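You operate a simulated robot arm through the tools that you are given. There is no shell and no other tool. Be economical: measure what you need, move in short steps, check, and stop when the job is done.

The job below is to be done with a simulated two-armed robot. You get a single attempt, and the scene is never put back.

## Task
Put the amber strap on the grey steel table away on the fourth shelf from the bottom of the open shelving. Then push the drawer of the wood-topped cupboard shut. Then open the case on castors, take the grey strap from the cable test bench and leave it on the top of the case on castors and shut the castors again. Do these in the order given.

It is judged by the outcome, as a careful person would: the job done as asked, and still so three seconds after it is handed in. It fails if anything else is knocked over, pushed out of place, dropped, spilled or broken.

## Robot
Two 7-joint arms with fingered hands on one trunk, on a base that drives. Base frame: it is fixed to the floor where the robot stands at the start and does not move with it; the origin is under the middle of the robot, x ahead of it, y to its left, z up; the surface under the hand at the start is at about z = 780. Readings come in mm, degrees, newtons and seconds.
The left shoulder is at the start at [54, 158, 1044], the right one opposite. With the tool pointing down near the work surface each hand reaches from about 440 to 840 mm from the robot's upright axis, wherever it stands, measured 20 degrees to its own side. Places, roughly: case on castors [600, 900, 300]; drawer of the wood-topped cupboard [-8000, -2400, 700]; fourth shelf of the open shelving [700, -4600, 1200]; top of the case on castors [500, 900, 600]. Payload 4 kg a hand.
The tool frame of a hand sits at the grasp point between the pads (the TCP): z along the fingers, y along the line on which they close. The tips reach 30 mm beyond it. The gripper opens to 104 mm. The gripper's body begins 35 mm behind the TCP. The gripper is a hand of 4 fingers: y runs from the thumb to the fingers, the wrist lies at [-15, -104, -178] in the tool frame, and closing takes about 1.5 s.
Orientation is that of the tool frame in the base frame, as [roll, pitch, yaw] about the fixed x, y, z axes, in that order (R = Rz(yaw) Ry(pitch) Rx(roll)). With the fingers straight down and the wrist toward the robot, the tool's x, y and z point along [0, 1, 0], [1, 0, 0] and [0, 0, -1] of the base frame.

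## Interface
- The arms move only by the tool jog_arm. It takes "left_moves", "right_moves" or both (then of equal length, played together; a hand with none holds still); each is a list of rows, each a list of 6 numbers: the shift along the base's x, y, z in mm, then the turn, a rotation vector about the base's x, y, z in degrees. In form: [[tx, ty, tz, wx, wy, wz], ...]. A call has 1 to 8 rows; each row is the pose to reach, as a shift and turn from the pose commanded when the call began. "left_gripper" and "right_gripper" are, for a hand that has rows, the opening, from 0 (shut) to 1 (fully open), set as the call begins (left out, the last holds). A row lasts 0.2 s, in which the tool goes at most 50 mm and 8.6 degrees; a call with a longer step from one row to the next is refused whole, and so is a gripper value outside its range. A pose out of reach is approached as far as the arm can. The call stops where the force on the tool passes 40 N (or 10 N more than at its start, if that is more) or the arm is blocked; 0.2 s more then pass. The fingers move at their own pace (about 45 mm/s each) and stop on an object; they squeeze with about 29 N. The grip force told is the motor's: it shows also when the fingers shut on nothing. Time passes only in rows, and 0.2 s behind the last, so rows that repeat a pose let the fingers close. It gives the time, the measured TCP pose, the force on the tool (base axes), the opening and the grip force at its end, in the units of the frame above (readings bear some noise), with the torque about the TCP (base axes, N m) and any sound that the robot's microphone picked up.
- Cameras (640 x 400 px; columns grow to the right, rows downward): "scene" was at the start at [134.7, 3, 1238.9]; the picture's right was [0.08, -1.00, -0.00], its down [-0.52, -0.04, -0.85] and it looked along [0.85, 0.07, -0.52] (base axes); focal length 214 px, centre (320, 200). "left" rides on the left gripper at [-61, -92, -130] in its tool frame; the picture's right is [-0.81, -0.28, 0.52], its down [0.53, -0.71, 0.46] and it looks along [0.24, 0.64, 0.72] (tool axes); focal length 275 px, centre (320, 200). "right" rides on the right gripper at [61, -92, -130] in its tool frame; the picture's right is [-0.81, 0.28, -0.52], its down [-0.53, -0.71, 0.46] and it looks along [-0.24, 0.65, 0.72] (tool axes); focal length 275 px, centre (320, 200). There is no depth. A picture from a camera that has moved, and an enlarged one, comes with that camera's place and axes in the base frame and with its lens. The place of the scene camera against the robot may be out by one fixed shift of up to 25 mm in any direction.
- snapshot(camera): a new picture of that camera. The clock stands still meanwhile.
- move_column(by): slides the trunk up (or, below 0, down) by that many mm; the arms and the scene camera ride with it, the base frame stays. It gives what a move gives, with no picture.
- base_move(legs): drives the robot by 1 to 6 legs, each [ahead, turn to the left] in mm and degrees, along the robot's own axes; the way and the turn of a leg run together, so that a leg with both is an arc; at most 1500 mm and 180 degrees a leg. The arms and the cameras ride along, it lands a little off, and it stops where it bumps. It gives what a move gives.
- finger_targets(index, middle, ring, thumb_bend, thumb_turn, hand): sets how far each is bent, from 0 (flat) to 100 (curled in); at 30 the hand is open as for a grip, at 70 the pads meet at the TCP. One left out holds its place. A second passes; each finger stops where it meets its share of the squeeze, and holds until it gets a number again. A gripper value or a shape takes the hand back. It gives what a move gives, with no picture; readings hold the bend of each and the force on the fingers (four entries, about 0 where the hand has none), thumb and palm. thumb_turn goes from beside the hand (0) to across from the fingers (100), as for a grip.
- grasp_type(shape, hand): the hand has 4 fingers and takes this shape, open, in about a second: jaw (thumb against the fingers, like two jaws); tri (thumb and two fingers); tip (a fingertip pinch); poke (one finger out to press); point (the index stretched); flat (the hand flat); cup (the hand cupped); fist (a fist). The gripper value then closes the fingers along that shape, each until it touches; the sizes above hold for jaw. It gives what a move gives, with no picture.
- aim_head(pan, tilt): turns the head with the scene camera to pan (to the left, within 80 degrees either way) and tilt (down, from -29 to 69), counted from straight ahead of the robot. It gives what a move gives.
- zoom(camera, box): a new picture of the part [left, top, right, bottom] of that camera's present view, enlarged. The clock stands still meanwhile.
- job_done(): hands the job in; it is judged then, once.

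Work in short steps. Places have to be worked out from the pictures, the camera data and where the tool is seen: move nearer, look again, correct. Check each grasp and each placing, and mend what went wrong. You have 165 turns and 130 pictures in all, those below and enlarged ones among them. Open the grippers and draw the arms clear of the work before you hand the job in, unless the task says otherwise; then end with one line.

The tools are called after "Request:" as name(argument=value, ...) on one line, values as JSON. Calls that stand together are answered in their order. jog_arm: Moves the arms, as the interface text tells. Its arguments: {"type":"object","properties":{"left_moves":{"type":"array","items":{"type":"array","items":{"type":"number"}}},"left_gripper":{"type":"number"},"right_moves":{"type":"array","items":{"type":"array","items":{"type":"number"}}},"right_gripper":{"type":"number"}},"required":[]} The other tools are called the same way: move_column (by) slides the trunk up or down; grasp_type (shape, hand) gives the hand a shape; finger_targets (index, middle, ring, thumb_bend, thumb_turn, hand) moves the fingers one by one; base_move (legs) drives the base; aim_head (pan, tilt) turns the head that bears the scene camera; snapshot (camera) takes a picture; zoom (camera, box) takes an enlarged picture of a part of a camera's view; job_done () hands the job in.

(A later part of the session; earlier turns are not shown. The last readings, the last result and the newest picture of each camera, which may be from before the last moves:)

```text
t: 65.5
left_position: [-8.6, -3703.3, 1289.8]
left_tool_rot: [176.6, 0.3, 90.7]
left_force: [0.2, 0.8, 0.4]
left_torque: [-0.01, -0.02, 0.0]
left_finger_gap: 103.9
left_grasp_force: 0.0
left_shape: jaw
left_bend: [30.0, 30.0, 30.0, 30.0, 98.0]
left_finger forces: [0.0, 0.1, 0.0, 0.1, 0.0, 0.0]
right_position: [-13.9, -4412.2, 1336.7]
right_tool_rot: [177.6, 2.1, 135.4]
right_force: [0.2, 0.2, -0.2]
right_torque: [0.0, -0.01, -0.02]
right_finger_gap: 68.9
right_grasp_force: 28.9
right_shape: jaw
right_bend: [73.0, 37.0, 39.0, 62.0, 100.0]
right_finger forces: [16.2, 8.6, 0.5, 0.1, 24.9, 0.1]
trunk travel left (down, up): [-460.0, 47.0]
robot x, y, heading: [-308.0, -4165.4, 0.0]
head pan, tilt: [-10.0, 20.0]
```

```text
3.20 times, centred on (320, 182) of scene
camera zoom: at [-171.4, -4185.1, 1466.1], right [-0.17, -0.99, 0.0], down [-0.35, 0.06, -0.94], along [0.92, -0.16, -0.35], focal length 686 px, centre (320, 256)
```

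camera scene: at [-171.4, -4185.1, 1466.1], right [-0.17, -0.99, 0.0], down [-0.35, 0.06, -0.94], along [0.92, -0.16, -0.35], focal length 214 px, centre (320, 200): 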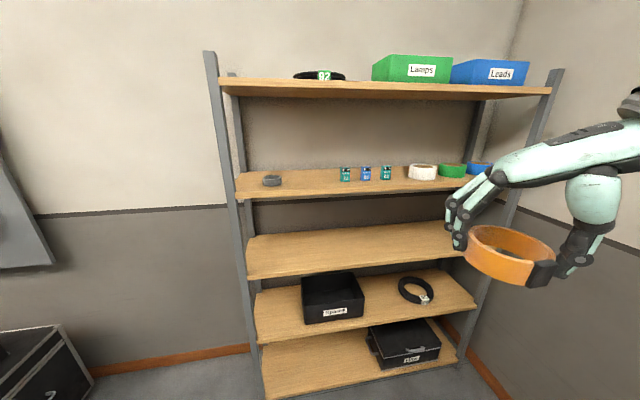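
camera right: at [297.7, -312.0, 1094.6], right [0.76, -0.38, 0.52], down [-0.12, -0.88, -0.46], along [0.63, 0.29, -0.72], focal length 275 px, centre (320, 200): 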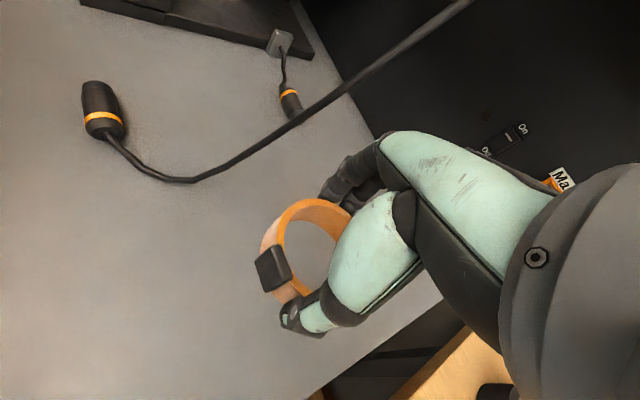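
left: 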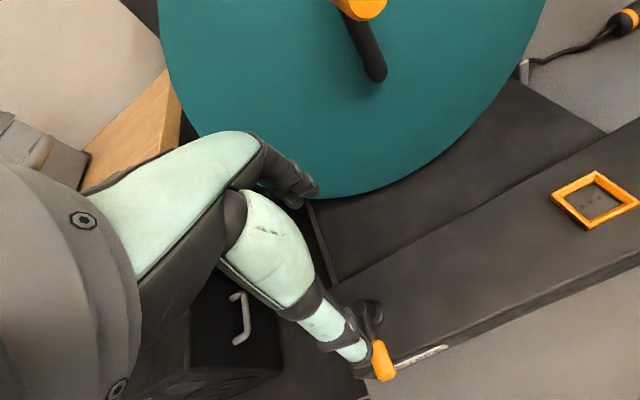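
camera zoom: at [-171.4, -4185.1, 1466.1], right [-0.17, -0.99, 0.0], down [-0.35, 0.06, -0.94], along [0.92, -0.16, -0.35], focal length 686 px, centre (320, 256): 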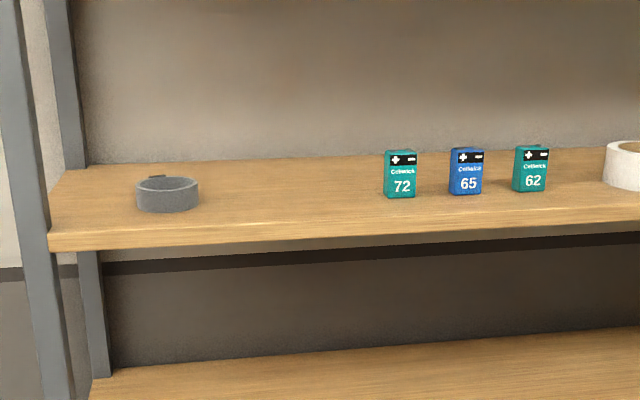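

Gap centre ≈ y -4297; shelf front x≈580–630, top z≈1205–1220. I drive 330 mm closer, then turn the hand straight.

Request:
base_move(legs=[[330, 0]])

Request:
jog_arm(right_moves=[[0, 15, 0, 0, 0, -8], [0, 30, 0, 0, 0, -16], [0, 45, 0, 0, 0, -24], [0, 60, 0, 0, 0, -32], [0, 75, -5, 0, 0, -40], [0, 90, -10, 0, 0, -45]])

Request:
aim_head(pan=-5, tilt=28)

Request:
snapshot(camera="scene")

Request:
snapshot(camera="right")

```text
t: 67.8
left_position: [319.3, -3705.4, 1291.9]
left_tool_rot: [176.1, 0.3, 90.4]
left_force: [0.0, 0.1, -0.1]
left_torque: [0.01, 0.05, -0.01]
left_finger_gap: 104.1
left_grasp_force: 0.1
left_shape: jaw
left_bend: [30.0, 30.0, 30.0, 30.0, 98.0]
left_finger forces: [0.0, 0.0, 0.0, 0.0, 0.1, 0.1]
right_position: [312.3, -4413.3, 1338.6]
right_tool_rot: [177.4, 2.2, 135.0]
right_force: [0.9, 0.2, -0.5]
right_torque: [0.03, 0.0, -0.01]
right_finger_gap: 68.7
right_grasp_force: 28.9
right_shape: jaw
right_bend: [73.0, 37.0, 39.0, 62.0, 100.0]
right_finger forces: [16.2, 8.5, 0.5, 0.0, 24.7, 0.0]
trunk travel left (down, up): [-460.0, 47.0]
robot x, y, heading: [23.6, -4166.9, -0.1]
head pan, tilt: [-10.0, 20.0]
```

```text
t: 69.2
left_position: [318.1, -3704.2, 1292.4]
left_tool_rot: [175.9, 0.4, 90.2]
left_force: [-1.0, 0.3, -0.8]
left_torque: [0.01, 0.01, 0.02]
left_finger_gap: 103.6
left_grasp_force: 0.1
left_shape: jaw
left_bend: [30.0, 30.0, 30.0, 30.0, 98.0]
left_finger forces: [0.0, 0.0, 0.0, 0.1, 0.1, 0.0]
right_position: [309.2, -4321.1, 1328.9]
right_tool_rot: [177.1, 2.4, 89.9]
right_force: [0.2, 1.0, -0.1]
right_torque: [-0.04, 0.01, 0.02]
right_finger_gap: 68.5
right_grasp_force: 28.9
right_shape: jaw
right_bend: [73.0, 37.0, 39.0, 62.0, 100.0]
right_finger forces: [16.3, 8.7, 0.6, 0.1, 24.8, 0.0]
trunk travel left (down, up): [-460.0, 47.0]
robot x, y, heading: [19.6, -4164.3, -0.2]
head pan, tilt: [-10.0, 20.0]
```

```text
t: 69.9
left_position: [318.6, -3704.9, 1291.6]
left_tool_rot: [176.1, 0.4, 90.3]
left_force: [-0.1, 0.0, 0.3]
left_torque: [0.02, -0.01, -0.02]
left_finger_gap: 103.6
left_grasp_force: 0.0
left_shape: jaw
left_bend: [30.0, 30.0, 30.0, 30.0, 98.0]
left_finger forces: [0.0, 0.0, 0.0, 0.0, 0.0, 0.0]
right_position: [310.6, -4324.1, 1328.4]
right_tool_rot: [177.2, 2.5, 90.0]
right_force: [-1.0, 0.4, 0.0]
right_torque: [-0.01, -0.06, 0.01]
right_finger_gap: 68.7
right_grasp_force: 29.2
right_shape: jaw
right_bend: [73.0, 37.0, 39.0, 62.0, 100.0]
right_finger forces: [16.3, 8.6, 0.4, 0.0, 24.7, 0.0]
trunk travel left (down, up): [-460.0, 47.0]
robot x, y, heading: [19.4, -4163.7, -0.3]
head pan, tilt: [-5.0, 28.0]
```

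```text
102 pictures are left
camera scene: at [162.1, -4177.6, 1453.2], right [-0.09, -1.0, 0.0], down [-0.48, 0.04, -0.88], along [0.87, -0.08, -0.48], focal length 214 px, centre (320, 200)
```

scene: 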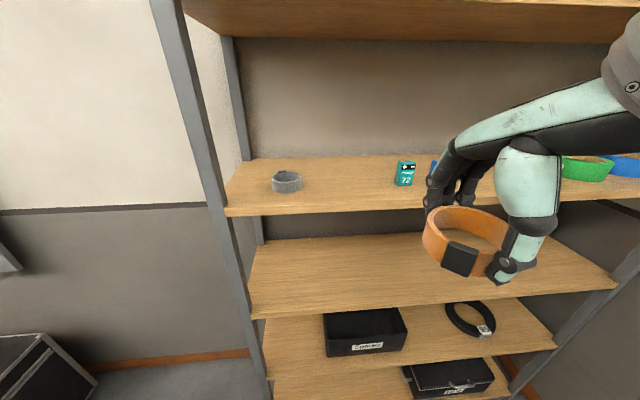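

```text
101 pictures are left
camera right: at [211.6, -4255.6, 1452.0], right [0.25, -0.79, 0.56], down [-0.69, -0.55, -0.47], along [0.68, -0.27, -0.68], focal length 275 px, centre (320, 200)
```

right: 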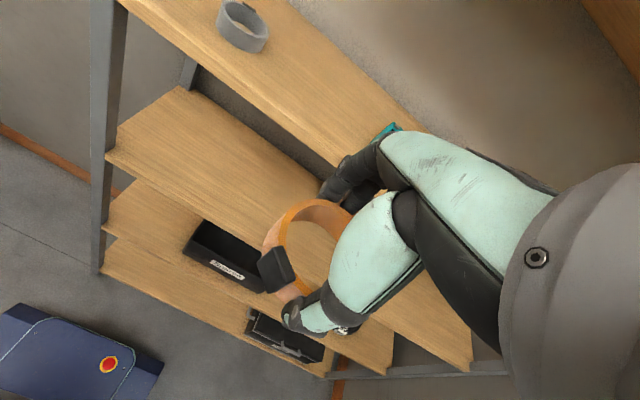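

Edge estimates give f≈520–560, h≈1215–1240. I bring the hand near the front edge at safe height and look again.

Request:
jog_arm(right_moves=[[40, 10, -10, 0, 0, 0], [80, 20, -20, 0, 0, 0], [120, 25, -25, 0, 0, 0], [160, 25, -25, 0, 0, 0], [195, 25, -25, 0, 0, 0]])

Request:
snapshot(camera="scene")

Request:
snapshot(camera="right")

```text
t: 71.1
left_position: [319.5, -3704.4, 1290.7]
left_tool_rot: [176.1, 0.4, 90.5]
left_force: [0.3, -0.5, 0.1]
left_torque: [0.0, 0.02, 0.03]
left_finger_gap: 103.9
left_grasp_force: 0.1
left_shape: jaw
left_bend: [30.0, 30.0, 30.0, 30.0, 98.0]
left_finger forces: [0.0, 0.1, 0.0, 0.1, 0.0, 0.0]
right_position: [508.3, -4298.8, 1302.4]
right_tool_rot: [177.2, 2.5, 90.0]
right_force: [0.1, 0.4, 0.3]
right_torque: [0.03, -0.01, 0.0]
right_finger_gap: 68.4
right_grasp_force: 28.6
right_shape: jaw
right_bend: [73.0, 37.0, 40.0, 62.0, 100.0]
right_finger forces: [15.9, 8.5, 2.3, 0.0, 25.7, 0.0]
trunk travel left (down, up): [-460.0, 47.0]
robot x, y, heading: [22.0, -4166.2, -0.1]
head pan, tilt: [-5.0, 28.0]
```

```text
100 pictures are left
camera scene: at [163.8, -4177.3, 1453.0], right [-0.09, -1.0, 0.0], down [-0.48, 0.04, -0.88], along [0.87, -0.08, -0.48], focal length 214 px, centre (320, 200)
```

scene: 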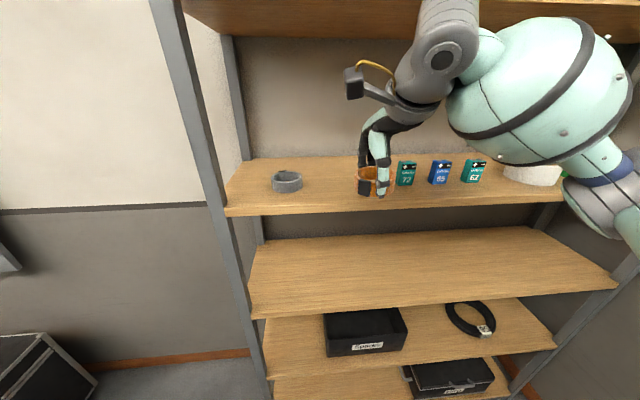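

```text
99 pictures are left
camera right: at [409.2, -4231.4, 1425.4], right [0.25, -0.79, 0.57], down [-0.69, -0.55, -0.47], along [0.68, -0.27, -0.68], focal length 275 px, centre (320, 200)
```

right: 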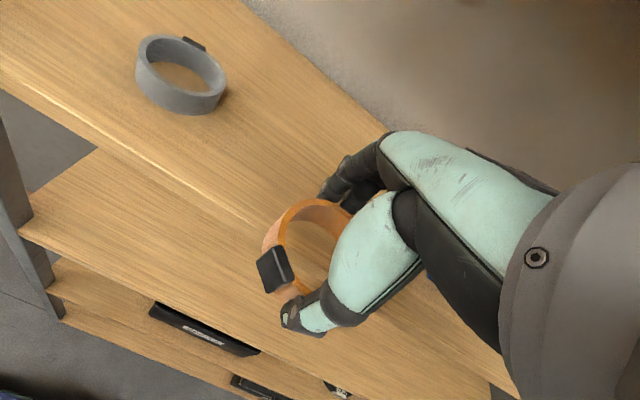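

Triangulating the grey ring on the shelf from two hand-camera views gives shelf top ≈1225 and front edge ≈545. I lower to z≈1283, go in to x≈610, and re-look.

Request:
jog_arm(right_moves=[[0, 0, -19, 0, 0, 0], [40, 0, -19, 0, 0, 0], [80, 0, -19, 0, 0, 0], [104, 0, -19, 0, 0, 0], [104, 0, -19, 0, 0, 0]])

Request:
snapshot(camera="scene")

Request:
snapshot(camera="right")

```text
t: 72.3
left_position: [317.9, -3705.6, 1291.7]
left_tool_rot: [176.0, 0.5, 90.3]
left_force: [0.1, -0.7, -0.1]
left_torque: [-0.03, 0.0, -0.01]
left_finger_gap: 103.7
left_grasp_force: 0.1
left_shape: jaw
left_bend: [30.0, 30.0, 30.0, 30.0, 98.0]
left_finger forces: [0.1, 0.0, 0.0, 0.0, 0.0, 0.1]
right_position: [609.4, -4298.1, 1285.2]
right_tool_rot: [177.2, 2.6, 90.0]
right_force: [0.4, 0.3, -0.2]
right_torque: [-0.02, -0.01, 0.0]
right_finger_gap: 68.5
right_grasp_force: 29.7
right_shape: jaw
right_bend: [73.0, 37.0, 40.0, 62.0, 100.0]
right_finger forces: [15.9, 8.7, 2.4, 0.0, 25.8, 0.0]
trunk travel left (down, up): [-460.0, 47.0]
robot x, y, heading: [26.5, -4163.3, -0.1]
head pan, tilt: [-5.0, 28.0]
```

```text
98 pictures are left
camera scene: at [162.1, -4177.7, 1453.2], right [-0.09, -1.0, 0.0], down [-0.48, 0.04, -0.88], along [0.87, -0.08, -0.48], focal length 214 px, centre (320, 200)
```

scene: 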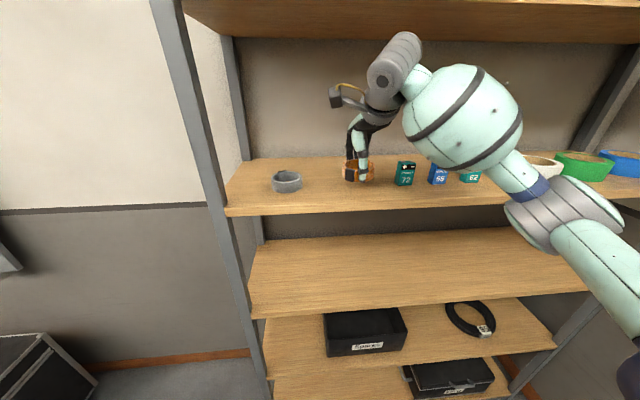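

```text
97 pictures are left
camera right: at [510.3, -4230.4, 1407.8], right [0.25, -0.79, 0.56], down [-0.69, -0.55, -0.47], along [0.68, -0.27, -0.68], focal length 275 px, centre (320, 200)
```

right: 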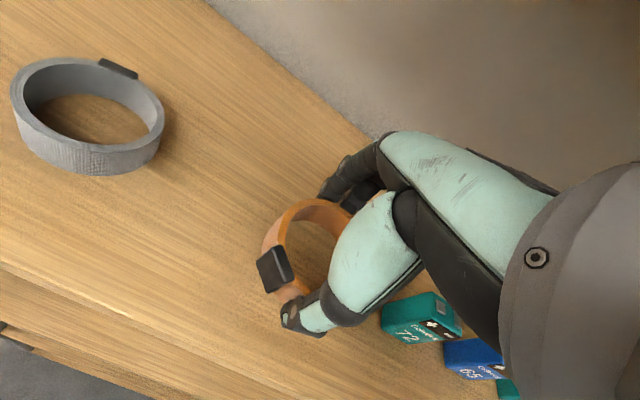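

Clear on both sides (nearest box ~y -4395). Lowering slowly to contact.

Request:
jog_arm(right_moves=[[0, 0, -10, 0, 0, 0], [0, 0, -17, 0, 0, 0], [0, 0, -21, 0, 0, 0], [0, 0, -25, 0, 0, 0]])

Request:
snapshot(camera="right")

Request:
zoom(camera="scene", box=[260, 120, 420, 220])

```text
t: 73.3
left_position: [318.9, -3706.9, 1291.9]
left_tool_rot: [176.1, 0.4, 90.4]
left_force: [0.3, 0.7, -0.8]
left_torque: [-0.04, -0.02, -0.02]
left_finger_gap: 103.9
left_grasp_force: 0.1
left_shape: jaw
left_bend: [30.0, 30.0, 30.0, 30.0, 98.0]
left_finger forces: [0.0, 0.1, 0.1, 0.0, 0.0, 0.1]
right_position: [609.0, -4298.2, 1260.1]
right_tool_rot: [177.2, 2.5, 90.0]
right_force: [0.3, -0.1, 0.3]
right_torque: [-0.03, -0.03, 0.01]
right_finger_gap: 68.6
right_grasp_force: 28.8
right_shape: jaw
right_bend: [73.0, 37.0, 40.0, 62.0, 100.0]
right_finger forces: [15.9, 8.7, 2.3, 0.0, 25.7, 0.2]
trunk travel left (down, up): [-460.0, 47.0]
robot x, y, heading: [25.2, -4167.2, -0.1]
head pan, tilt: [-5.0, 28.0]
```

```text
96 pictures are left
camera right: at [510.3, -4232.0, 1382.7], right [0.25, -0.79, 0.56], down [-0.69, -0.55, -0.47], along [0.68, -0.27, -0.68], focal length 275 px, centre (320, 200)
```

right: 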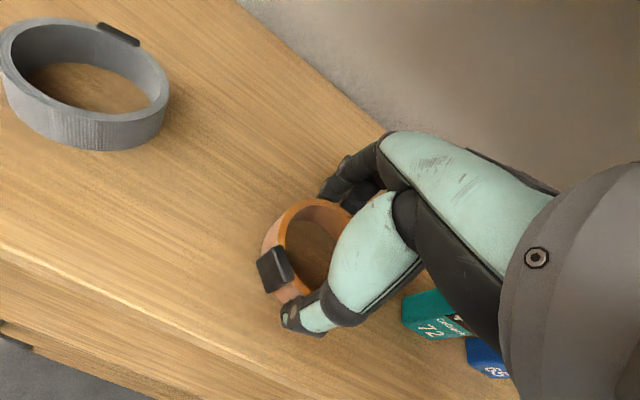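

```text
4.00 times, centred on (340, 170) of scene
camera zoom: at [162.2, -4177.8, 1453.2], right [-0.09, -1.0, 0.0], down [-0.48, 0.04, -0.88], along [0.87, -0.08, -0.48], focal length 858 px, centre (240, 320)
```

zoom: 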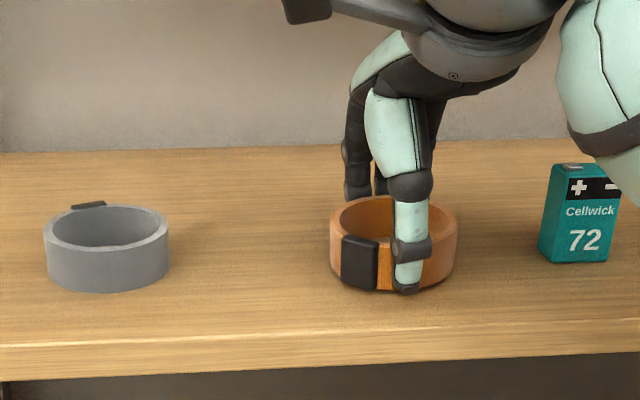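

No contact yet; continuing in small steps until force appears.

Request:
jog_arm(right_moves=[[0, 0, -3, 0, 0, 0], [0, 0, -6, 0, 0, 0], [0, 0, -9, 0, 0, 0], [0, 0, -12, 0, 0, 0]])

Request:
zoom(camera="scene", box=[260, 120, 420, 220])

```text
t: 74.3
left_position: [316.6, -3704.9, 1293.0]
left_tool_rot: [175.9, 0.5, 90.4]
left_force: [-0.7, 1.0, -0.9]
left_torque: [0.01, -0.02, 0.02]
left_finger_gap: 103.7
left_grasp_force: 0.0
left_shape: jaw
left_bend: [30.0, 30.0, 30.0, 30.0, 98.0]
left_finger forces: [0.0, 0.0, 0.0, 0.1, 0.0, 0.0]
right_position: [608.6, -4298.9, 1253.7]
right_tool_rot: [176.4, 2.3, 90.0]
right_force: [5.7, -1.4, 31.5]
right_torque: [0.02, 0.98, -0.01]
right_finger_gap: 67.8
right_grasp_force: 28.5
right_shape: jaw
right_bend: [73.0, 37.0, 39.0, 63.0, 100.0]
right_finger forces: [19.1, 11.1, 4.7, 0.0, 44.6, 0.1]
trunk travel left (down, up): [-460.0, 47.0]
robot x, y, heading: [25.5, -4166.7, -0.2]
head pan, tilt: [-5.0, 28.0]
```

```text
4.00 times, centred on (340, 170) of scene
camera zoom: at [159.3, -4177.0, 1453.7], right [-0.09, -1.0, 0.0], down [-0.48, 0.04, -0.88], along [0.87, -0.08, -0.48], focal length 858 px, centre (240, 320)
```

zoom: 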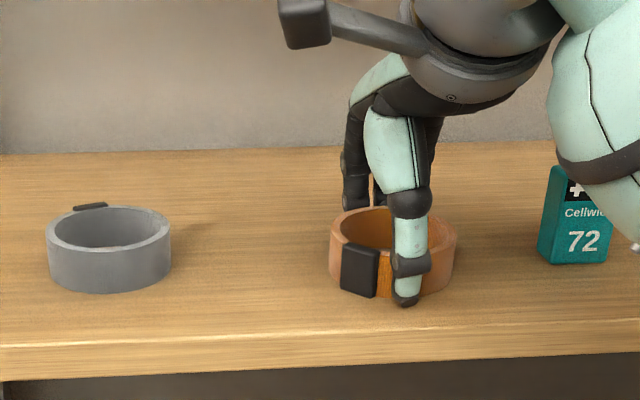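

Contact at z≈1254 (31 N). Relieving slightly and opening the hand.

Request:
jog_arm(right_moves=[[0, 0, 9, 0, 0, 0], [0, 0, 9, 0, 0, 0], [0, 0, 9, 0, 0, 0], [0, 0, 9, 0, 0, 0], [0, 0, 9, 0, 0, 0], [0, 0, 9, 0, 0, 0], [0, 0, 9, 0, 0, 0]], right_gripper=1)

Request:
snapshot(camera="right")

Request:
zoom(camera="scene", box=[260, 120, 420, 220])

```text
t: 75.9
left_position: [319.8, -3706.5, 1292.9]
left_tool_rot: [175.9, 0.4, 90.4]
left_force: [-0.1, -0.9, 0.4]
left_torque: [0.01, -0.01, 0.03]
left_finger_gap: 103.5
left_grasp_force: 0.1
left_shape: jaw
left_bend: [30.0, 30.0, 30.0, 30.0, 98.0]
left_finger forces: [0.0, 0.0, 0.1, 0.0, 0.0, 0.0]
right_position: [608.9, -4298.4, 1256.1]
right_tool_rot: [177.1, 2.5, 90.0]
right_force: [0.0, 0.3, 1.0]
right_torque: [0.01, 0.03, -0.01]
right_finger_gap: 103.4
right_grasp_force: 0.1
right_shape: jaw
right_bend: [30.0, 30.0, 30.0, 30.0, 98.0]
right_finger forces: [0.0, 0.1, 0.0, 0.0, 0.1, 0.0]
trunk travel left (down, up): [-460.0, 47.0]
robot x, y, heading: [28.6, -4165.0, -0.3]
head pan, tilt: [-5.0, 28.0]
```

```text
93 pictures are left
camera right: at [510.4, -4231.6, 1379.3], right [0.25, -0.79, 0.56], down [-0.69, -0.55, -0.47], along [0.68, -0.27, -0.68], focal length 275 px, centre (320, 200)
```

right: 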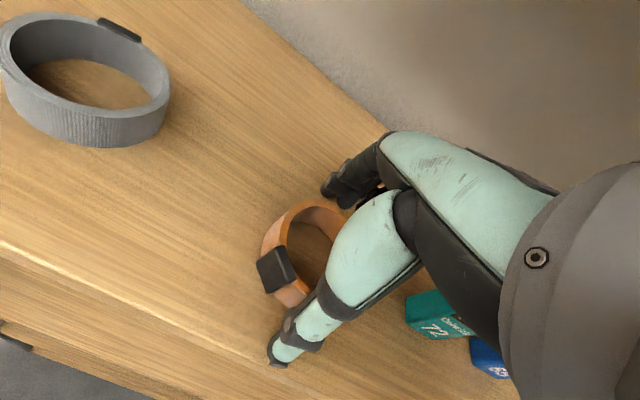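

```text
4.00 times, centred on (340, 170) of scene
camera zoom: at [162.1, -4177.7, 1453.2], right [-0.09, -1.0, 0.0], down [-0.48, 0.04, -0.88], along [0.87, -0.08, -0.48], focal length 858 px, centre (240, 320)
```

zoom: 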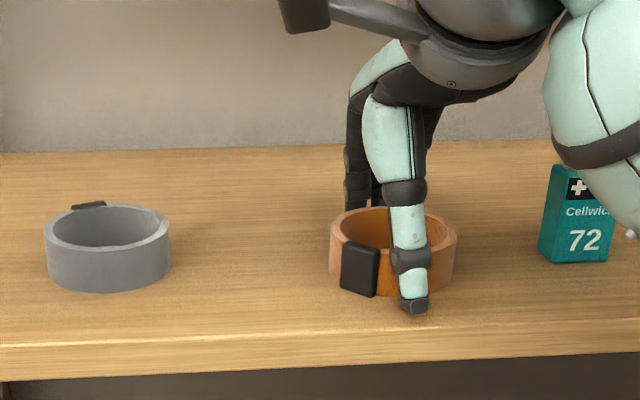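

Released and standing on the shelf. Lifting just clear of the ring and withdrawing backward.

Request:
jog_arm(right_moves=[[0, 0, 20, 0, 0, 0], [0, 0, 40, 0, 0, 0], [-45, 0, 40, 0, 0, 0], [-90, 0, 40, 0, 0, 0], [-135, 0, 40, 0, 0, 0], [-180, 0, 40, 0, 0, 0], [-225, 0, 40, 0, 0, 0], [-270, 0, 40, 0, 0, 0]])

Request:
snapshot(camera="scene")

```text
t: 77.7
left_position: [316.3, -3704.6, 1290.9]
left_tool_rot: [175.9, 0.4, 90.4]
left_force: [-0.5, -0.7, 0.3]
left_torque: [0.01, 0.01, 0.01]
left_finger_gap: 104.1
left_grasp_force: 0.0
left_shape: jaw
left_bend: [30.0, 30.0, 30.0, 30.0, 98.0]
left_finger forces: [0.0, 0.0, 0.0, 0.0, 0.1, 0.0]
right_position: [337.5, -4298.2, 1296.1]
right_tool_rot: [177.1, 2.5, 90.0]
right_force: [-0.3, 0.0, -0.3]
right_torque: [0.02, 0.01, 0.03]
right_finger_gap: 104.1
right_grasp_force: 0.0
right_shape: jaw
right_bend: [30.0, 30.0, 30.0, 30.0, 98.0]
right_finger forces: [0.0, 0.0, 0.0, 0.1, 0.1, 0.0]
trunk travel left (down, up): [-460.0, 47.0]
robot x, y, heading: [24.5, -4164.9, -0.2]
head pan, tilt: [-5.0, 28.0]
```

```text
91 pictures are left
camera scene: at [160.3, -4177.1, 1453.4], right [-0.09, -1.0, 0.0], down [-0.48, 0.04, -0.88], along [0.87, -0.08, -0.48], focal length 214 px, centre (320, 200)
```

scene: 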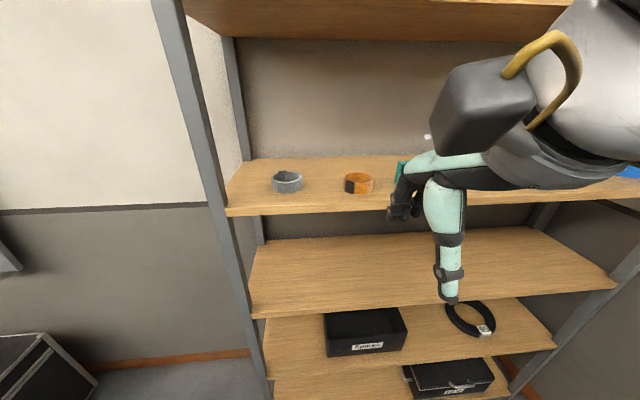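

Amber strap stands on the fourth shelf. Now backing away, lowering the trunk, and looking for a way towards the cupboard at [-8000,-2400].

Request:
base_move(legs=[[-600, 0], [0, 90], [1100, 0]])

Request:
move_column(by=-210)

Request:
aim_head(pan=70, tilt=10)

Request:
snapshot(camera="scene")

Request:
aim_head(pan=10, tilt=15)

Request:
snapshot(camera="scene")

```text
t: 91.3
left_position: [-1008.8, -2764.0, 1292.4]
left_tool_rot: [176.0, 0.4, 179.1]
left_force: [-0.2, 0.1, 0.0]
left_torque: [-0.05, 0.03, 0.0]
left_finger_gap: 103.7
left_grasp_force: 0.1
left_shape: jaw
left_bend: [30.0, 30.0, 30.0, 30.0, 98.0]
left_finger forces: [0.0, 0.1, 0.0, 0.0, 0.0, 0.0]
right_position: [-414.3, -2756.0, 1296.2]
right_tool_rot: [177.2, 2.5, 178.6]
right_force: [-0.4, -0.4, 0.2]
right_torque: [0.03, 0.0, 0.02]
right_finger_gap: 103.8
right_grasp_force: 0.1
right_shape: jaw
right_bend: [30.0, 30.0, 30.0, 30.0, 98.0]
right_finger forces: [0.0, 0.0, 0.0, 0.0, 0.0, 0.0]
trunk travel left (down, up): [-460.0, 47.0]
robot x, y, heading: [-553.2, -3068.1, 88.5]
head pan, tilt: [-5.0, 28.0]
```

```text
t: 93.5
left_position: [-1007.4, -2778.8, 1085.4]
left_tool_rot: [175.3, 0.4, 179.0]
left_force: [-0.1, 0.0, -0.8]
left_torque: [0.01, -0.02, 0.01]
left_finger_gap: 103.9
left_grasp_force: 0.0
left_shape: jaw
left_bend: [30.0, 30.0, 30.0, 30.0, 98.0]
left_finger forces: [0.1, 0.0, 0.0, 0.1, 0.0, 0.0]
right_position: [-414.3, -2770.5, 1088.8]
right_tool_rot: [176.5, 2.4, 178.5]
right_force: [0.3, 0.6, -1.2]
right_torque: [0.0, -0.01, 0.0]
right_finger_gap: 103.8
right_grasp_force: 0.0
right_shape: jaw
right_bend: [30.0, 30.0, 30.0, 30.0, 98.0]
right_finger forces: [0.0, 0.0, 0.0, 0.1, 0.0, 0.0]
trunk travel left (down, up): [-250.0, 257.0]
robot x, y, heading: [-554.5, -3063.7, 88.6]
head pan, tilt: [-5.0, 28.0]
```

```text
t: 95.0
left_position: [-1008.5, -2778.5, 1085.0]
left_tool_rot: [175.3, 0.3, 179.1]
left_force: [-0.1, 0.4, 0.0]
left_torque: [0.01, 0.03, 0.01]
left_finger_gap: 104.1
left_grasp_force: 0.1
left_shape: jaw
left_bend: [30.0, 30.0, 30.0, 30.0, 98.0]
left_finger forces: [0.0, 0.0, 0.0, 0.0, 0.0, 0.1]
right_position: [-414.5, -2769.8, 1090.0]
right_tool_rot: [176.8, 2.4, 178.2]
right_force: [-0.1, 0.6, 0.3]
right_torque: [0.03, 0.0, 0.01]
right_finger_gap: 104.0
right_grasp_force: 0.1
right_shape: jaw
right_bend: [30.0, 30.0, 30.0, 30.0, 98.0]
right_finger forces: [0.1, 0.0, 0.0, 0.0, 0.1, 0.0]
trunk travel left (down, up): [-250.0, 257.0]
robot x, y, heading: [-552.2, -3070.9, 88.6]
head pan, tilt: [70.0, 10.0]
```

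```text
90 pictures are left
camera scene: at [-570.8, -2935.6, 1272.9], right [0.99, 0.17, 0.0], down [0.03, -0.18, -0.98], along [-0.16, 0.97, -0.18], focal length 214 px, centre (320, 200)
```

scene: 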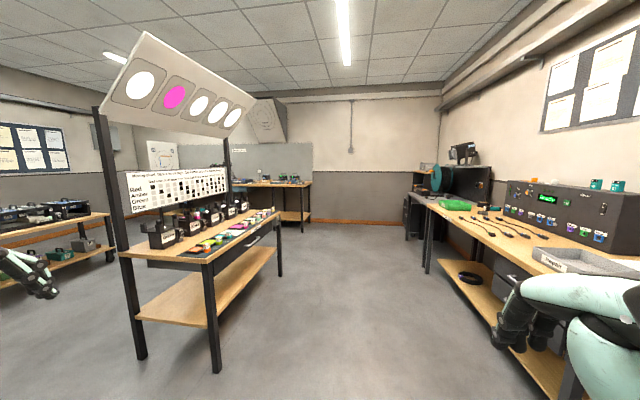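

```text
t: 96.3
left_position: [-1008.8, -2778.8, 1084.8]
left_tool_rot: [175.4, 0.4, 179.0]
left_force: [0.1, 0.1, 0.1]
left_torque: [0.0, 0.05, 0.02]
left_finger_gap: 103.9
left_grasp_force: 0.0
left_shape: jaw
left_bend: [30.0, 30.0, 30.0, 30.0, 98.0]
left_finger forces: [0.1, 0.1, 0.0, 0.1, 0.0, 0.0]
right_position: [-412.5, -2770.2, 1087.8]
right_tool_rot: [176.8, 2.4, 178.3]
right_force: [0.7, -0.8, 0.8]
right_torque: [0.0, 0.01, -0.01]
right_finger_gap: 103.7
right_grasp_force: 0.1
right_shape: jaw
right_bend: [30.0, 30.0, 30.0, 30.0, 98.0]
right_finger forces: [0.0, 0.0, 0.0, 0.1, 0.0, 0.1]
trunk travel left (down, up): [-250.0, 257.0]
robot x, y, heading: [-552.7, -3069.0, 88.5]
head pan, tilt: [10.0, 15.0]
```

```text
89 pictures are left
camera scene: at [-570.0, -2935.2, 1270.3], right [0.99, 0.16, 0.0], down [0.03, -0.2, -0.98], along [-0.15, 0.97, -0.21], focal length 214 px, centre (320, 200)
```

scene: 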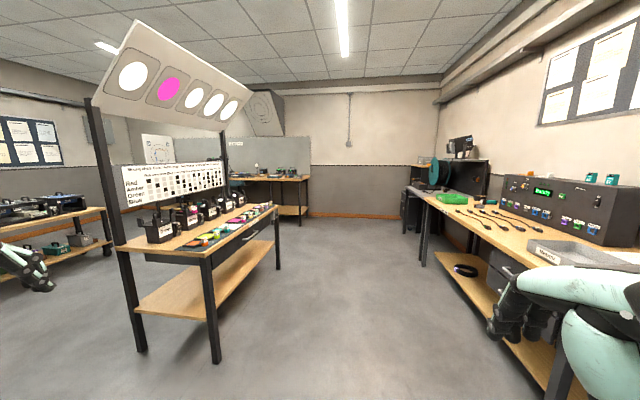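

The head reading said 70 but the view was nearly straight ahead; trying again to look west.

Request:
aim_head(pan=60, tilt=10)

Request:
snapshot(camera="scene")

```text
t: 97.5
left_position: [-1007.0, -2779.2, 1085.0]
left_tool_rot: [175.3, 0.4, 179.1]
left_force: [0.3, -0.3, -0.2]
left_torque: [0.01, 0.0, -0.01]
left_finger_gap: 103.7
left_grasp_force: 0.1
left_shape: jaw
left_bend: [30.0, 30.0, 30.0, 30.0, 98.0]
left_finger forces: [0.1, 0.0, 0.0, 0.0, 0.0, 0.1]
right_position: [-413.3, -2770.8, 1088.9]
right_tool_rot: [177.1, 2.3, 178.2]
right_force: [0.3, -0.8, -0.1]
right_torque: [0.02, -0.04, 0.02]
right_finger_gap: 103.8
right_grasp_force: 0.1
right_shape: jaw
right_bend: [30.0, 30.0, 30.0, 30.0, 98.0]
right_finger forces: [0.0, 0.0, 0.1, 0.1, 0.0, 0.0]
trunk travel left (down, up): [-250.0, 257.0]
robot x, y, heading: [-555.0, -3068.8, 88.5]
head pan, tilt: [60.0, 10.0]
```

```text
88 pictures are left
camera scene: at [-572.7, -2936.1, 1273.5], right [0.98, 0.19, 0.0], down [0.03, -0.17, -0.99], along [-0.18, 0.97, -0.17], focal length 214 px, centre (320, 200)
```

scene: 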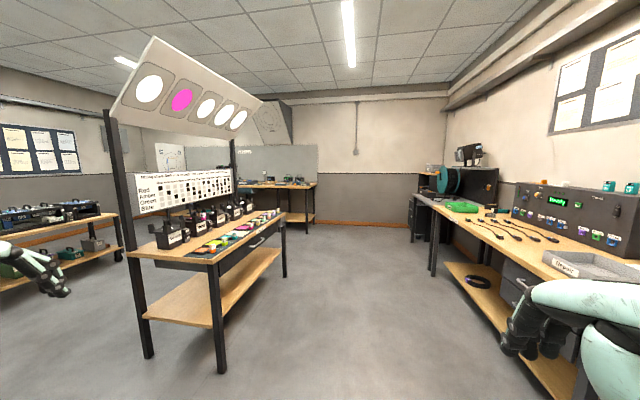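

Head pan seems stuck (tilt works), so I'll aim by turning the base. Driving to y≈-2650 and facing west down the passage.

Request:
base_move(legs=[[420, 0], [0, 91.5]])

Request:
aim_head(pan=0, tilt=10)

Request:
snapshot(camera="scene")

```text
t: 98.3
left_position: [-1008.1, -2791.5, 1091.9]
left_tool_rot: [173.7, 0.5, 179.2]
left_force: [0.1, 0.5, 0.5]
left_torque: [-0.02, -0.01, 0.0]
left_finger_gap: 104.0
left_grasp_force: 0.0
left_shape: jaw
left_bend: [30.0, 30.0, 30.0, 30.0, 98.0]
left_finger forces: [0.0, 0.0, 0.1, 0.0, 0.0, 0.0]
right_position: [-412.1, -2782.5, 1092.3]
right_tool_rot: [175.7, 2.3, 177.6]
right_force: [3.7, 1.7, -6.2]
right_torque: [0.5, 0.24, 0.42]
right_finger_gap: 104.1
right_grasp_force: 0.1
right_shape: jaw
right_bend: [30.0, 30.0, 30.0, 30.0, 98.0]
right_finger forces: [0.0, 0.0, 0.0, 0.0, 0.1, 0.0]
trunk travel left (down, up): [-250.0, 257.0]
robot x, y, heading: [-555.8, -3056.8, 88.8]
head pan, tilt: [60.0, 10.0]
stopped in leg 1: the force on the tool passed its limit at 145 N (the readings are from after the stop); the commanded pose is now the measured one
```

```text
t: 99.6
left_position: [-1007.1, -2790.7, 1091.4]
left_tool_rot: [173.9, 0.5, 179.2]
left_force: [-0.2, -0.1, 0.0]
left_torque: [0.01, 0.01, 0.0]
left_finger_gap: 104.2
left_grasp_force: 0.0
left_shape: jaw
left_bend: [30.0, 30.0, 30.0, 30.0, 98.0]
left_finger forces: [0.0, 0.1, 0.1, 0.1, 0.0, 0.0]
right_position: [-415.1, -2785.1, 1092.7]
right_tool_rot: [174.4, 3.7, 179.2]
right_force: [23.7, -21.0, -39.3]
right_torque: [7.44, 0.25, 4.32]
right_finger_gap: 103.9
right_grasp_force: 0.0
right_shape: jaw
right_bend: [30.0, 30.0, 30.0, 30.0, 98.0]
right_finger forces: [0.0, 0.0, 0.0, 0.0, 0.0, 0.1]
trunk travel left (down, up): [-250.0, 257.0]
robot x, y, heading: [-552.8, -3057.2, 88.6]
head pan, tilt: [0.0, 10.0]
```

```text
87 pictures are left
camera scene: at [-601.1, -2935.0, 1276.4], right [0.87, 0.5, -0.01], down [0.06, -0.13, -0.99], along [-0.49, 0.86, -0.14], focal length 214 px, centre (320, 200)
```

scene: 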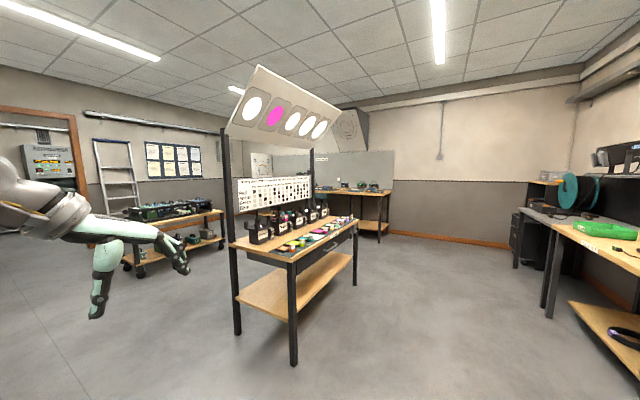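

The right wrist was pressing against the robot's own head (that's what blocked the pan). Moving the right hand out to the right and forward, away from the head.

Request:
jog_arm(right_moves=[[25, 25, 0, 0, 0, 0], [50, 50, 0, 0, 0, 0], [80, 60, 0, 0, 0, 0], [110, 60, 0, 0, 0, 0]])

Request:
aim_head(pan=60, tilt=10)

Request:
snapshot(camera="scene")

```text
t: 100.6
left_position: [-1006.8, -2793.5, 1091.6]
left_tool_rot: [173.9, 0.4, 179.2]
left_force: [-0.1, 0.3, 0.3]
left_torque: [0.01, 0.01, -0.03]
left_finger_gap: 104.2
left_grasp_force: 0.1
left_shape: jaw
left_bend: [30.0, 30.0, 30.0, 30.0, 98.0]
left_finger forces: [0.0, 0.0, 0.0, 0.0, 0.0, 0.1]
right_position: [-303.8, -2723.0, 1094.0]
right_tool_rot: [174.7, 2.9, 178.8]
right_force: [0.5, -0.4, -0.3]
right_torque: [-0.01, -0.01, 0.05]
right_finger_gap: 104.1
right_grasp_force: 0.1
right_shape: jaw
right_bend: [30.0, 30.0, 30.0, 30.0, 98.0]
right_finger forces: [0.0, 0.0, 0.0, 0.0, 0.0, 0.1]
trunk travel left (down, up): [-250.0, 257.0]
robot x, y, heading: [-554.2, -3055.1, 88.5]
head pan, tilt: [0.0, 10.0]
```

```text
t: 101.9
left_position: [-1006.7, -2792.3, 1089.9]
left_tool_rot: [173.8, 0.5, 179.0]
left_force: [0.7, -0.2, 0.0]
left_torque: [-0.02, -0.03, -0.01]
left_finger_gap: 103.8
left_grasp_force: 0.1
left_shape: jaw
left_bend: [30.0, 30.0, 30.0, 30.0, 98.0]
left_finger forces: [0.0, 0.0, 0.0, 0.1, 0.1, 0.0]
right_position: [-306.5, -2723.3, 1095.8]
right_tool_rot: [174.7, 2.8, 178.8]
right_force: [0.4, -0.6, 0.3]
right_torque: [0.0, 0.03, 0.03]
right_finger_gap: 103.6
right_grasp_force: 0.1
right_shape: jaw
right_bend: [30.0, 30.0, 30.0, 30.0, 98.0]
right_finger forces: [0.0, 0.0, 0.0, 0.1, 0.0, 0.0]
trunk travel left (down, up): [-250.0, 257.0]
robot x, y, heading: [-556.6, -3058.9, 88.6]
head pan, tilt: [60.0, 10.0]
```

```text
86 pictures are left
camera scene: at [-634.4, -2967.1, 1272.7], right [0.52, 0.85, -0.01], down [0.15, -0.1, -0.98], along [-0.84, 0.51, -0.18], focal length 214 px, centre (320, 200)
```

scene: 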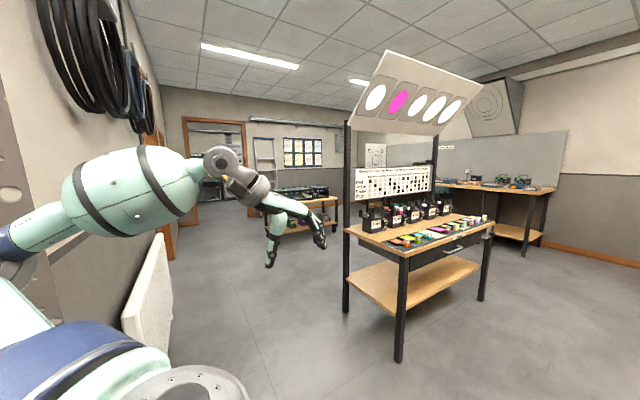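

West doorway at about x≈-6000, y≈-2500, straight down the passage. Driving to y≈-2630, then west.

Request:
base_move(legs=[[430, 0], [0, 91.4], [1500, 0], [1000, 0]])

Request:
aim_head(pan=0, tilt=12)

Request:
snapshot(camera="scene")

```text
t: 121.8
left_position: [-3302.5, -3136.9, 1090.9]
left_tool_rot: [174.1, 0.5, -88.4]
left_force: [-1.0, 0.3, -0.1]
left_torque: [0.0, -0.03, 0.0]
left_finger_gap: 103.7
left_grasp_force: 0.1
left_shape: jaw
left_bend: [30.0, 30.0, 30.0, 30.0, 98.0]
left_finger forces: [0.1, 0.1, 0.0, 0.1, 0.1, 0.0]
right_position: [-3403.6, -2438.5, 1093.0]
right_tool_rot: [174.9, 3.0, -88.6]
right_force: [-0.1, 0.4, -0.5]
right_torque: [-0.01, -0.06, -0.03]
right_finger_gap: 103.9
right_grasp_force: 0.0
right_shape: jaw
right_bend: [30.0, 30.0, 30.0, 30.0, 98.0]
right_finger forces: [0.0, 0.0, 0.1, 0.0, 0.0, 0.0]
trunk travel left (down, up): [-250.0, 257.0]
robot x, y, heading: [-3058.3, -2674.6, -178.9]
head pan, tilt: [60.0, 10.0]
```

```text
t: 123.0
left_position: [-3287.0, -3135.2, 1094.6]
left_tool_rot: [173.2, 0.6, -88.3]
left_force: [0.0, 1.2, 1.5]
left_torque: [0.02, -0.01, 0.01]
left_finger_gap: 103.9
left_grasp_force: 0.0
left_shape: jaw
left_bend: [30.0, 30.0, 30.0, 30.0, 98.0]
left_finger forces: [0.0, 0.1, 0.0, 0.0, 0.1, 0.0]
right_position: [-3388.8, -2438.0, 1099.3]
right_tool_rot: [174.0, 3.0, -88.7]
right_force: [-0.4, 0.2, -0.3]
right_torque: [-0.01, 0.0, 0.03]
right_finger_gap: 104.1
right_grasp_force: 0.1
right_shape: jaw
right_bend: [30.0, 30.0, 30.0, 30.0, 98.0]
right_finger forces: [0.0, 0.0, 0.1, 0.1, 0.0, 0.1]
trunk travel left (down, up): [-250.0, 257.0]
robot x, y, heading: [-3052.6, -2670.7, -179.0]
head pan, tilt: [0.0, 12.0]
```

```text
85 pictures are left
camera scene: at [-3195.5, -2679.2, 1268.9], right [-0.02, 1.0, 0.0], down [0.22, 0.0, -0.98], along [-0.98, -0.02, -0.22], focal length 214 px, centre (320, 200)
```

scene: 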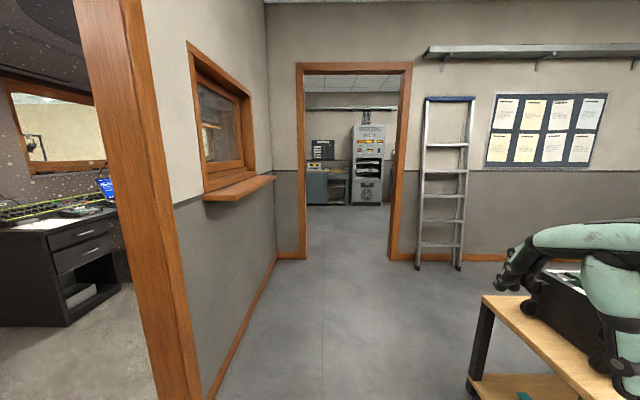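

Doorway spans y≈-2914…-1883 at x≈-5590 (center -2400), about 1 m wide. I stretch both hands forward and inward so the elbows tuck in before passing.

Request:
jog_arm(left_moves=[[-37, 28, 0, 0, 0, 0], [-75, 56, 0, 0, 0, 0], [-112, 84, 0, 0, 0, 0], [-150, 112, 0, 0, 0, 0], [-187, 140, 0, 0, 0, 0], [-225, 168, 0, 0, 0, 0], [-262, 196, 0, 0, 0, 0], [-300, 224, 0, 0, 0, 0]], right_moves=[[-33, -8, 0, 0, 0, 0], [-66, -16, 0, 0, 0, 0], [-99, -24, 0, 0, 0, 0], [-132, -32, 0, 0, 0, 0], [-165, -40, 0, 0, 0, 0], [-198, -48, 0, 0, 0, 0], [-231, -55, 0, 0, 0, 0], [-264, -60, 0, 0, 0, 0]])

Request:
aim_head(pan=60, tilt=40)

Request:
snapshot(camera="scene")

Request:
aim_head(pan=-60, tilt=40)

Request:
snapshot(camera="scene")

```text
t: 124.8
left_position: [-3588.2, -2911.5, 1092.7]
left_tool_rot: [173.4, 0.5, -88.4]
left_force: [-0.1, -0.3, -0.6]
left_torque: [0.01, -0.01, -0.04]
left_finger_gap: 104.1
left_grasp_force: 0.0
left_shape: jaw
left_bend: [30.0, 30.0, 30.0, 30.0, 98.0]
left_finger forces: [0.0, 0.0, 0.1, 0.0, 0.0, 0.0]
right_position: [-3655.4, -2497.4, 1094.9]
right_tool_rot: [174.1, 3.1, -88.7]
right_force: [-1.1, 0.9, -0.9]
right_torque: [0.0, -0.06, -0.01]
right_finger_gap: 104.2
right_grasp_force: 0.0
right_shape: jaw
right_bend: [30.0, 30.0, 30.0, 30.0, 98.0]
right_finger forces: [0.0, 0.0, 0.0, 0.1, 0.0, 0.0]
trunk travel left (down, up): [-250.0, 257.0]
robot x, y, heading: [-3057.5, -2673.8, -178.9]
head pan, tilt: [0.0, 12.0]
```

```text
t: 126.2
left_position: [-3584.6, -2912.3, 1095.1]
left_tool_rot: [173.3, 0.5, -88.4]
left_force: [-0.2, 1.3, 0.1]
left_torque: [0.01, 0.01, -0.02]
left_finger_gap: 104.0
left_grasp_force: 0.0
left_shape: jaw
left_bend: [30.0, 30.0, 30.0, 30.0, 98.0]
left_finger forces: [0.0, 0.0, 0.0, 0.0, 0.0, 0.0]
right_position: [-3652.0, -2497.5, 1096.5]
right_tool_rot: [174.1, 2.9, -88.7]
right_force: [-0.4, 0.4, -0.3]
right_torque: [-0.03, -0.03, -0.02]
right_finger_gap: 103.8
right_grasp_force: 0.1
right_shape: jaw
right_bend: [30.0, 30.0, 30.0, 30.0, 98.0]
right_finger forces: [0.0, 0.0, 0.1, 0.0, 0.0, 0.0]
trunk travel left (down, up): [-250.0, 257.0]
robot x, y, heading: [-3053.4, -2671.3, -178.7]
head pan, tilt: [60.0, 40.0]
```

```text
84 pictures are left
camera scene: at [-3143.8, -2751.6, 1225.1], right [-0.88, 0.48, -0.01], down [0.32, 0.56, -0.76], along [-0.36, -0.67, -0.65], focal length 214 px, centre (320, 200)
```

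scene: 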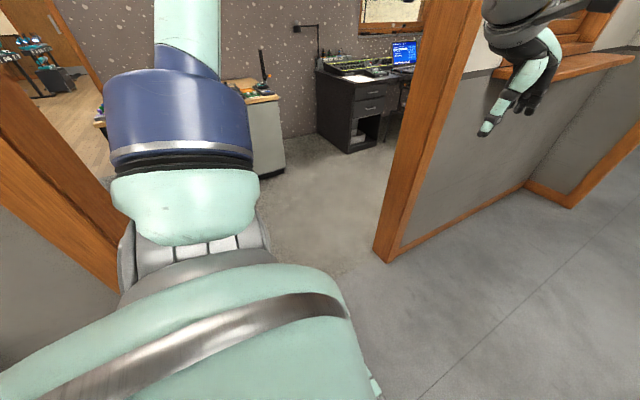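

```text
t: 128.2
left_position: [-3585.1, -2912.3, 1094.5]
left_tool_rot: [173.2, 0.5, -88.4]
left_force: [-1.1, -0.1, -0.3]
left_torque: [-0.01, -0.01, 0.01]
left_finger_gap: 104.0
left_grasp_force: 0.0
left_shape: jaw
left_bend: [30.0, 30.0, 30.0, 30.0, 98.0]
left_finger forces: [0.0, 0.1, 0.1, 0.0, 0.0, 0.0]
right_position: [-3651.9, -2498.9, 1096.6]
right_tool_rot: [174.1, 3.0, -88.7]
right_force: [0.1, 0.2, 0.1]
right_torque: [0.0, 0.0, -0.01]
right_finger_gap: 103.9
right_grasp_force: 0.0
right_shape: jaw
right_bend: [30.0, 30.0, 30.0, 30.0, 98.0]
right_finger forces: [0.0, 0.0, 0.0, 0.0, 0.0, 0.0]
trunk travel left (down, up): [-250.0, 257.0]
robot x, y, heading: [-3056.8, -2669.4, -178.7]
head pan, tilt: [-60.0, 40.0]
```

```text
83 pictures are left
camera scene: at [-3147.2, -2604.4, 1225.1], right [0.85, 0.52, 0.01], down [0.34, -0.55, -0.76], along [-0.39, 0.66, -0.65], focal length 214 px, centre (320, 200)
```

scene: 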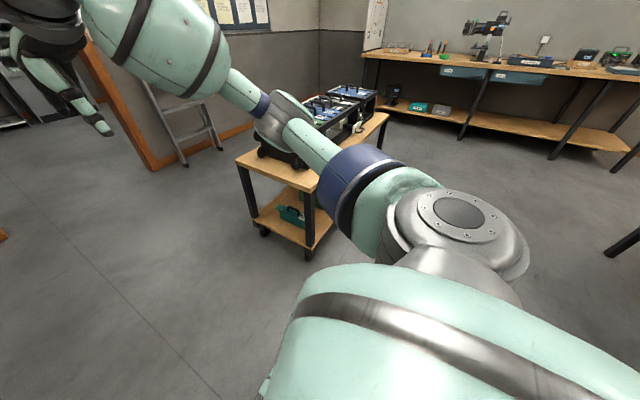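

Elbows are now within ~±410 mm. Trolley edge y≈-1930, so I keep y≈-2680 past it, then look at the door again.

Request:
base_move(legs=[[1200, -1.3]])

Request:
aim_head(pan=0, tilt=12)

Request:
snapshot(camera="scene")

```text
t: 134.6
left_position: [-4805.8, -2889.0, 1094.2]
left_tool_rot: [173.3, 0.5, -90.8]
left_force: [-0.1, -0.9, 0.2]
left_torque: [0.0, -0.04, 0.0]
left_finger_gap: 103.6
left_grasp_force: 0.0
left_shape: jaw
left_bend: [30.0, 30.0, 30.0, 30.0, 98.0]
left_finger forces: [0.0, 0.0, 0.0, 0.0, 0.1, 0.0]
right_position: [-4853.6, -2472.5, 1097.3]
right_tool_rot: [174.1, 2.9, -91.2]
right_force: [0.2, -0.2, 0.7]
right_torque: [-0.02, 0.03, -0.03]
right_finger_gap: 103.9
right_grasp_force: 0.2
right_shape: jaw
right_bend: [30.0, 30.0, 30.0, 30.0, 98.0]
right_finger forces: [0.1, 0.1, 0.1, 0.1, 0.1, 0.0]
trunk travel left (down, up): [-250.0, 257.0]
robot x, y, heading: [-4263.9, -2671.5, 179.0]
head pan, tilt: [-60.0, 40.0]
```

```text
t: 135.9
left_position: [-4791.8, -2890.1, 1102.4]
left_tool_rot: [172.5, 0.5, -90.8]
left_force: [-0.3, 0.9, 0.5]
left_torque: [0.01, -0.01, 0.02]
left_finger_gap: 103.9
left_grasp_force: 0.1
left_shape: jaw
left_bend: [30.0, 30.0, 30.0, 30.0, 98.0]
left_finger forces: [0.1, 0.1, 0.0, 0.0, 0.0, 0.0]
right_position: [-4839.7, -2472.0, 1103.6]
right_tool_rot: [173.4, 3.0, -91.3]
right_force: [-0.1, -0.8, 0.1]
right_torque: [0.01, -0.02, 0.02]
right_finger_gap: 103.9
right_grasp_force: 0.0
right_shape: jaw
right_bend: [30.0, 30.0, 30.0, 30.0, 98.0]
right_finger forces: [0.1, 0.0, 0.0, 0.0, 0.0, 0.0]
trunk travel left (down, up): [-250.0, 257.0]
robot x, y, heading: [-4263.7, -2671.4, 178.5]
head pan, tilt: [0.0, 12.0]
```

```text
82 pictures are left
camera scene: at [-4405.7, -2673.0, 1268.8], right [0.02, 1.0, 0.0], down [0.22, 0.0, -0.98], along [-0.97, 0.02, -0.22], focal length 214 px, centre (320, 200)
```

scene: 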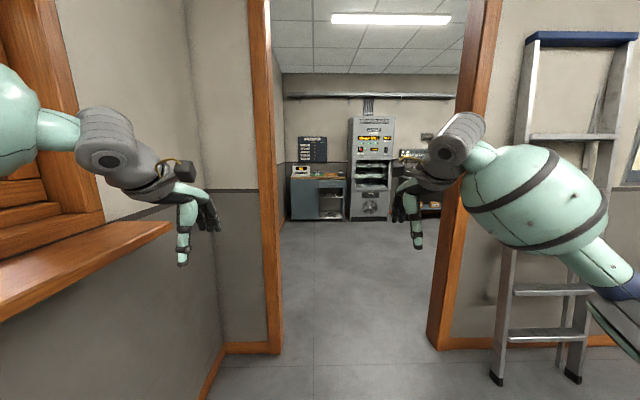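

Door centre y≈-2401. I sidestep by turning right ~38°, driving 420 mm, and turning back to face west.

Request:
base_move(legs=[[0, -38.5], [420, 0], [0, 40]])

Request:
snapshot(camera="scene")

```text
t: 142.8
left_position: [-5106.8, -2647.5, 1101.7]
left_tool_rot: [172.5, 0.5, -88.6]
left_force: [-0.9, -0.3, 0.2]
left_torque: [-0.01, -0.01, 0.03]
left_finger_gap: 103.9
left_grasp_force: 0.1
left_shape: jaw
left_bend: [30.0, 30.0, 30.0, 30.0, 98.0]
left_finger forces: [0.1, 0.1, 0.0, 0.0, 0.0, 0.0]
right_position: [-5170.1, -2233.0, 1104.2]
right_tool_rot: [173.3, 3.0, -89.1]
right_force: [0.9, 1.0, 0.2]
right_torque: [0.01, -0.01, 0.01]
right_finger_gap: 103.7
right_grasp_force: 0.0
right_shape: jaw
right_bend: [30.0, 30.0, 30.0, 30.0, 98.0]
right_finger forces: [0.0, 0.1, 0.0, 0.1, 0.1, 0.0]
trunk travel left (down, up): [-250.0, 257.0]
robot x, y, heading: [-4588.4, -2398.6, -178.9]
head pan, tilt: [0.0, 12.0]
```

```text
81 pictures are left
camera scene: at [-4729.9, -2406.3, 1268.8], right [-0.02, 1.0, 0.0], down [0.22, 0.0, -0.98], along [-0.98, -0.02, -0.22], focal length 214 px, centre (320, 200)
```

scene: 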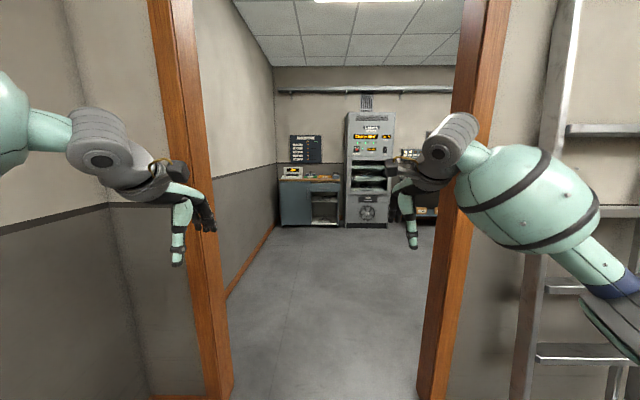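

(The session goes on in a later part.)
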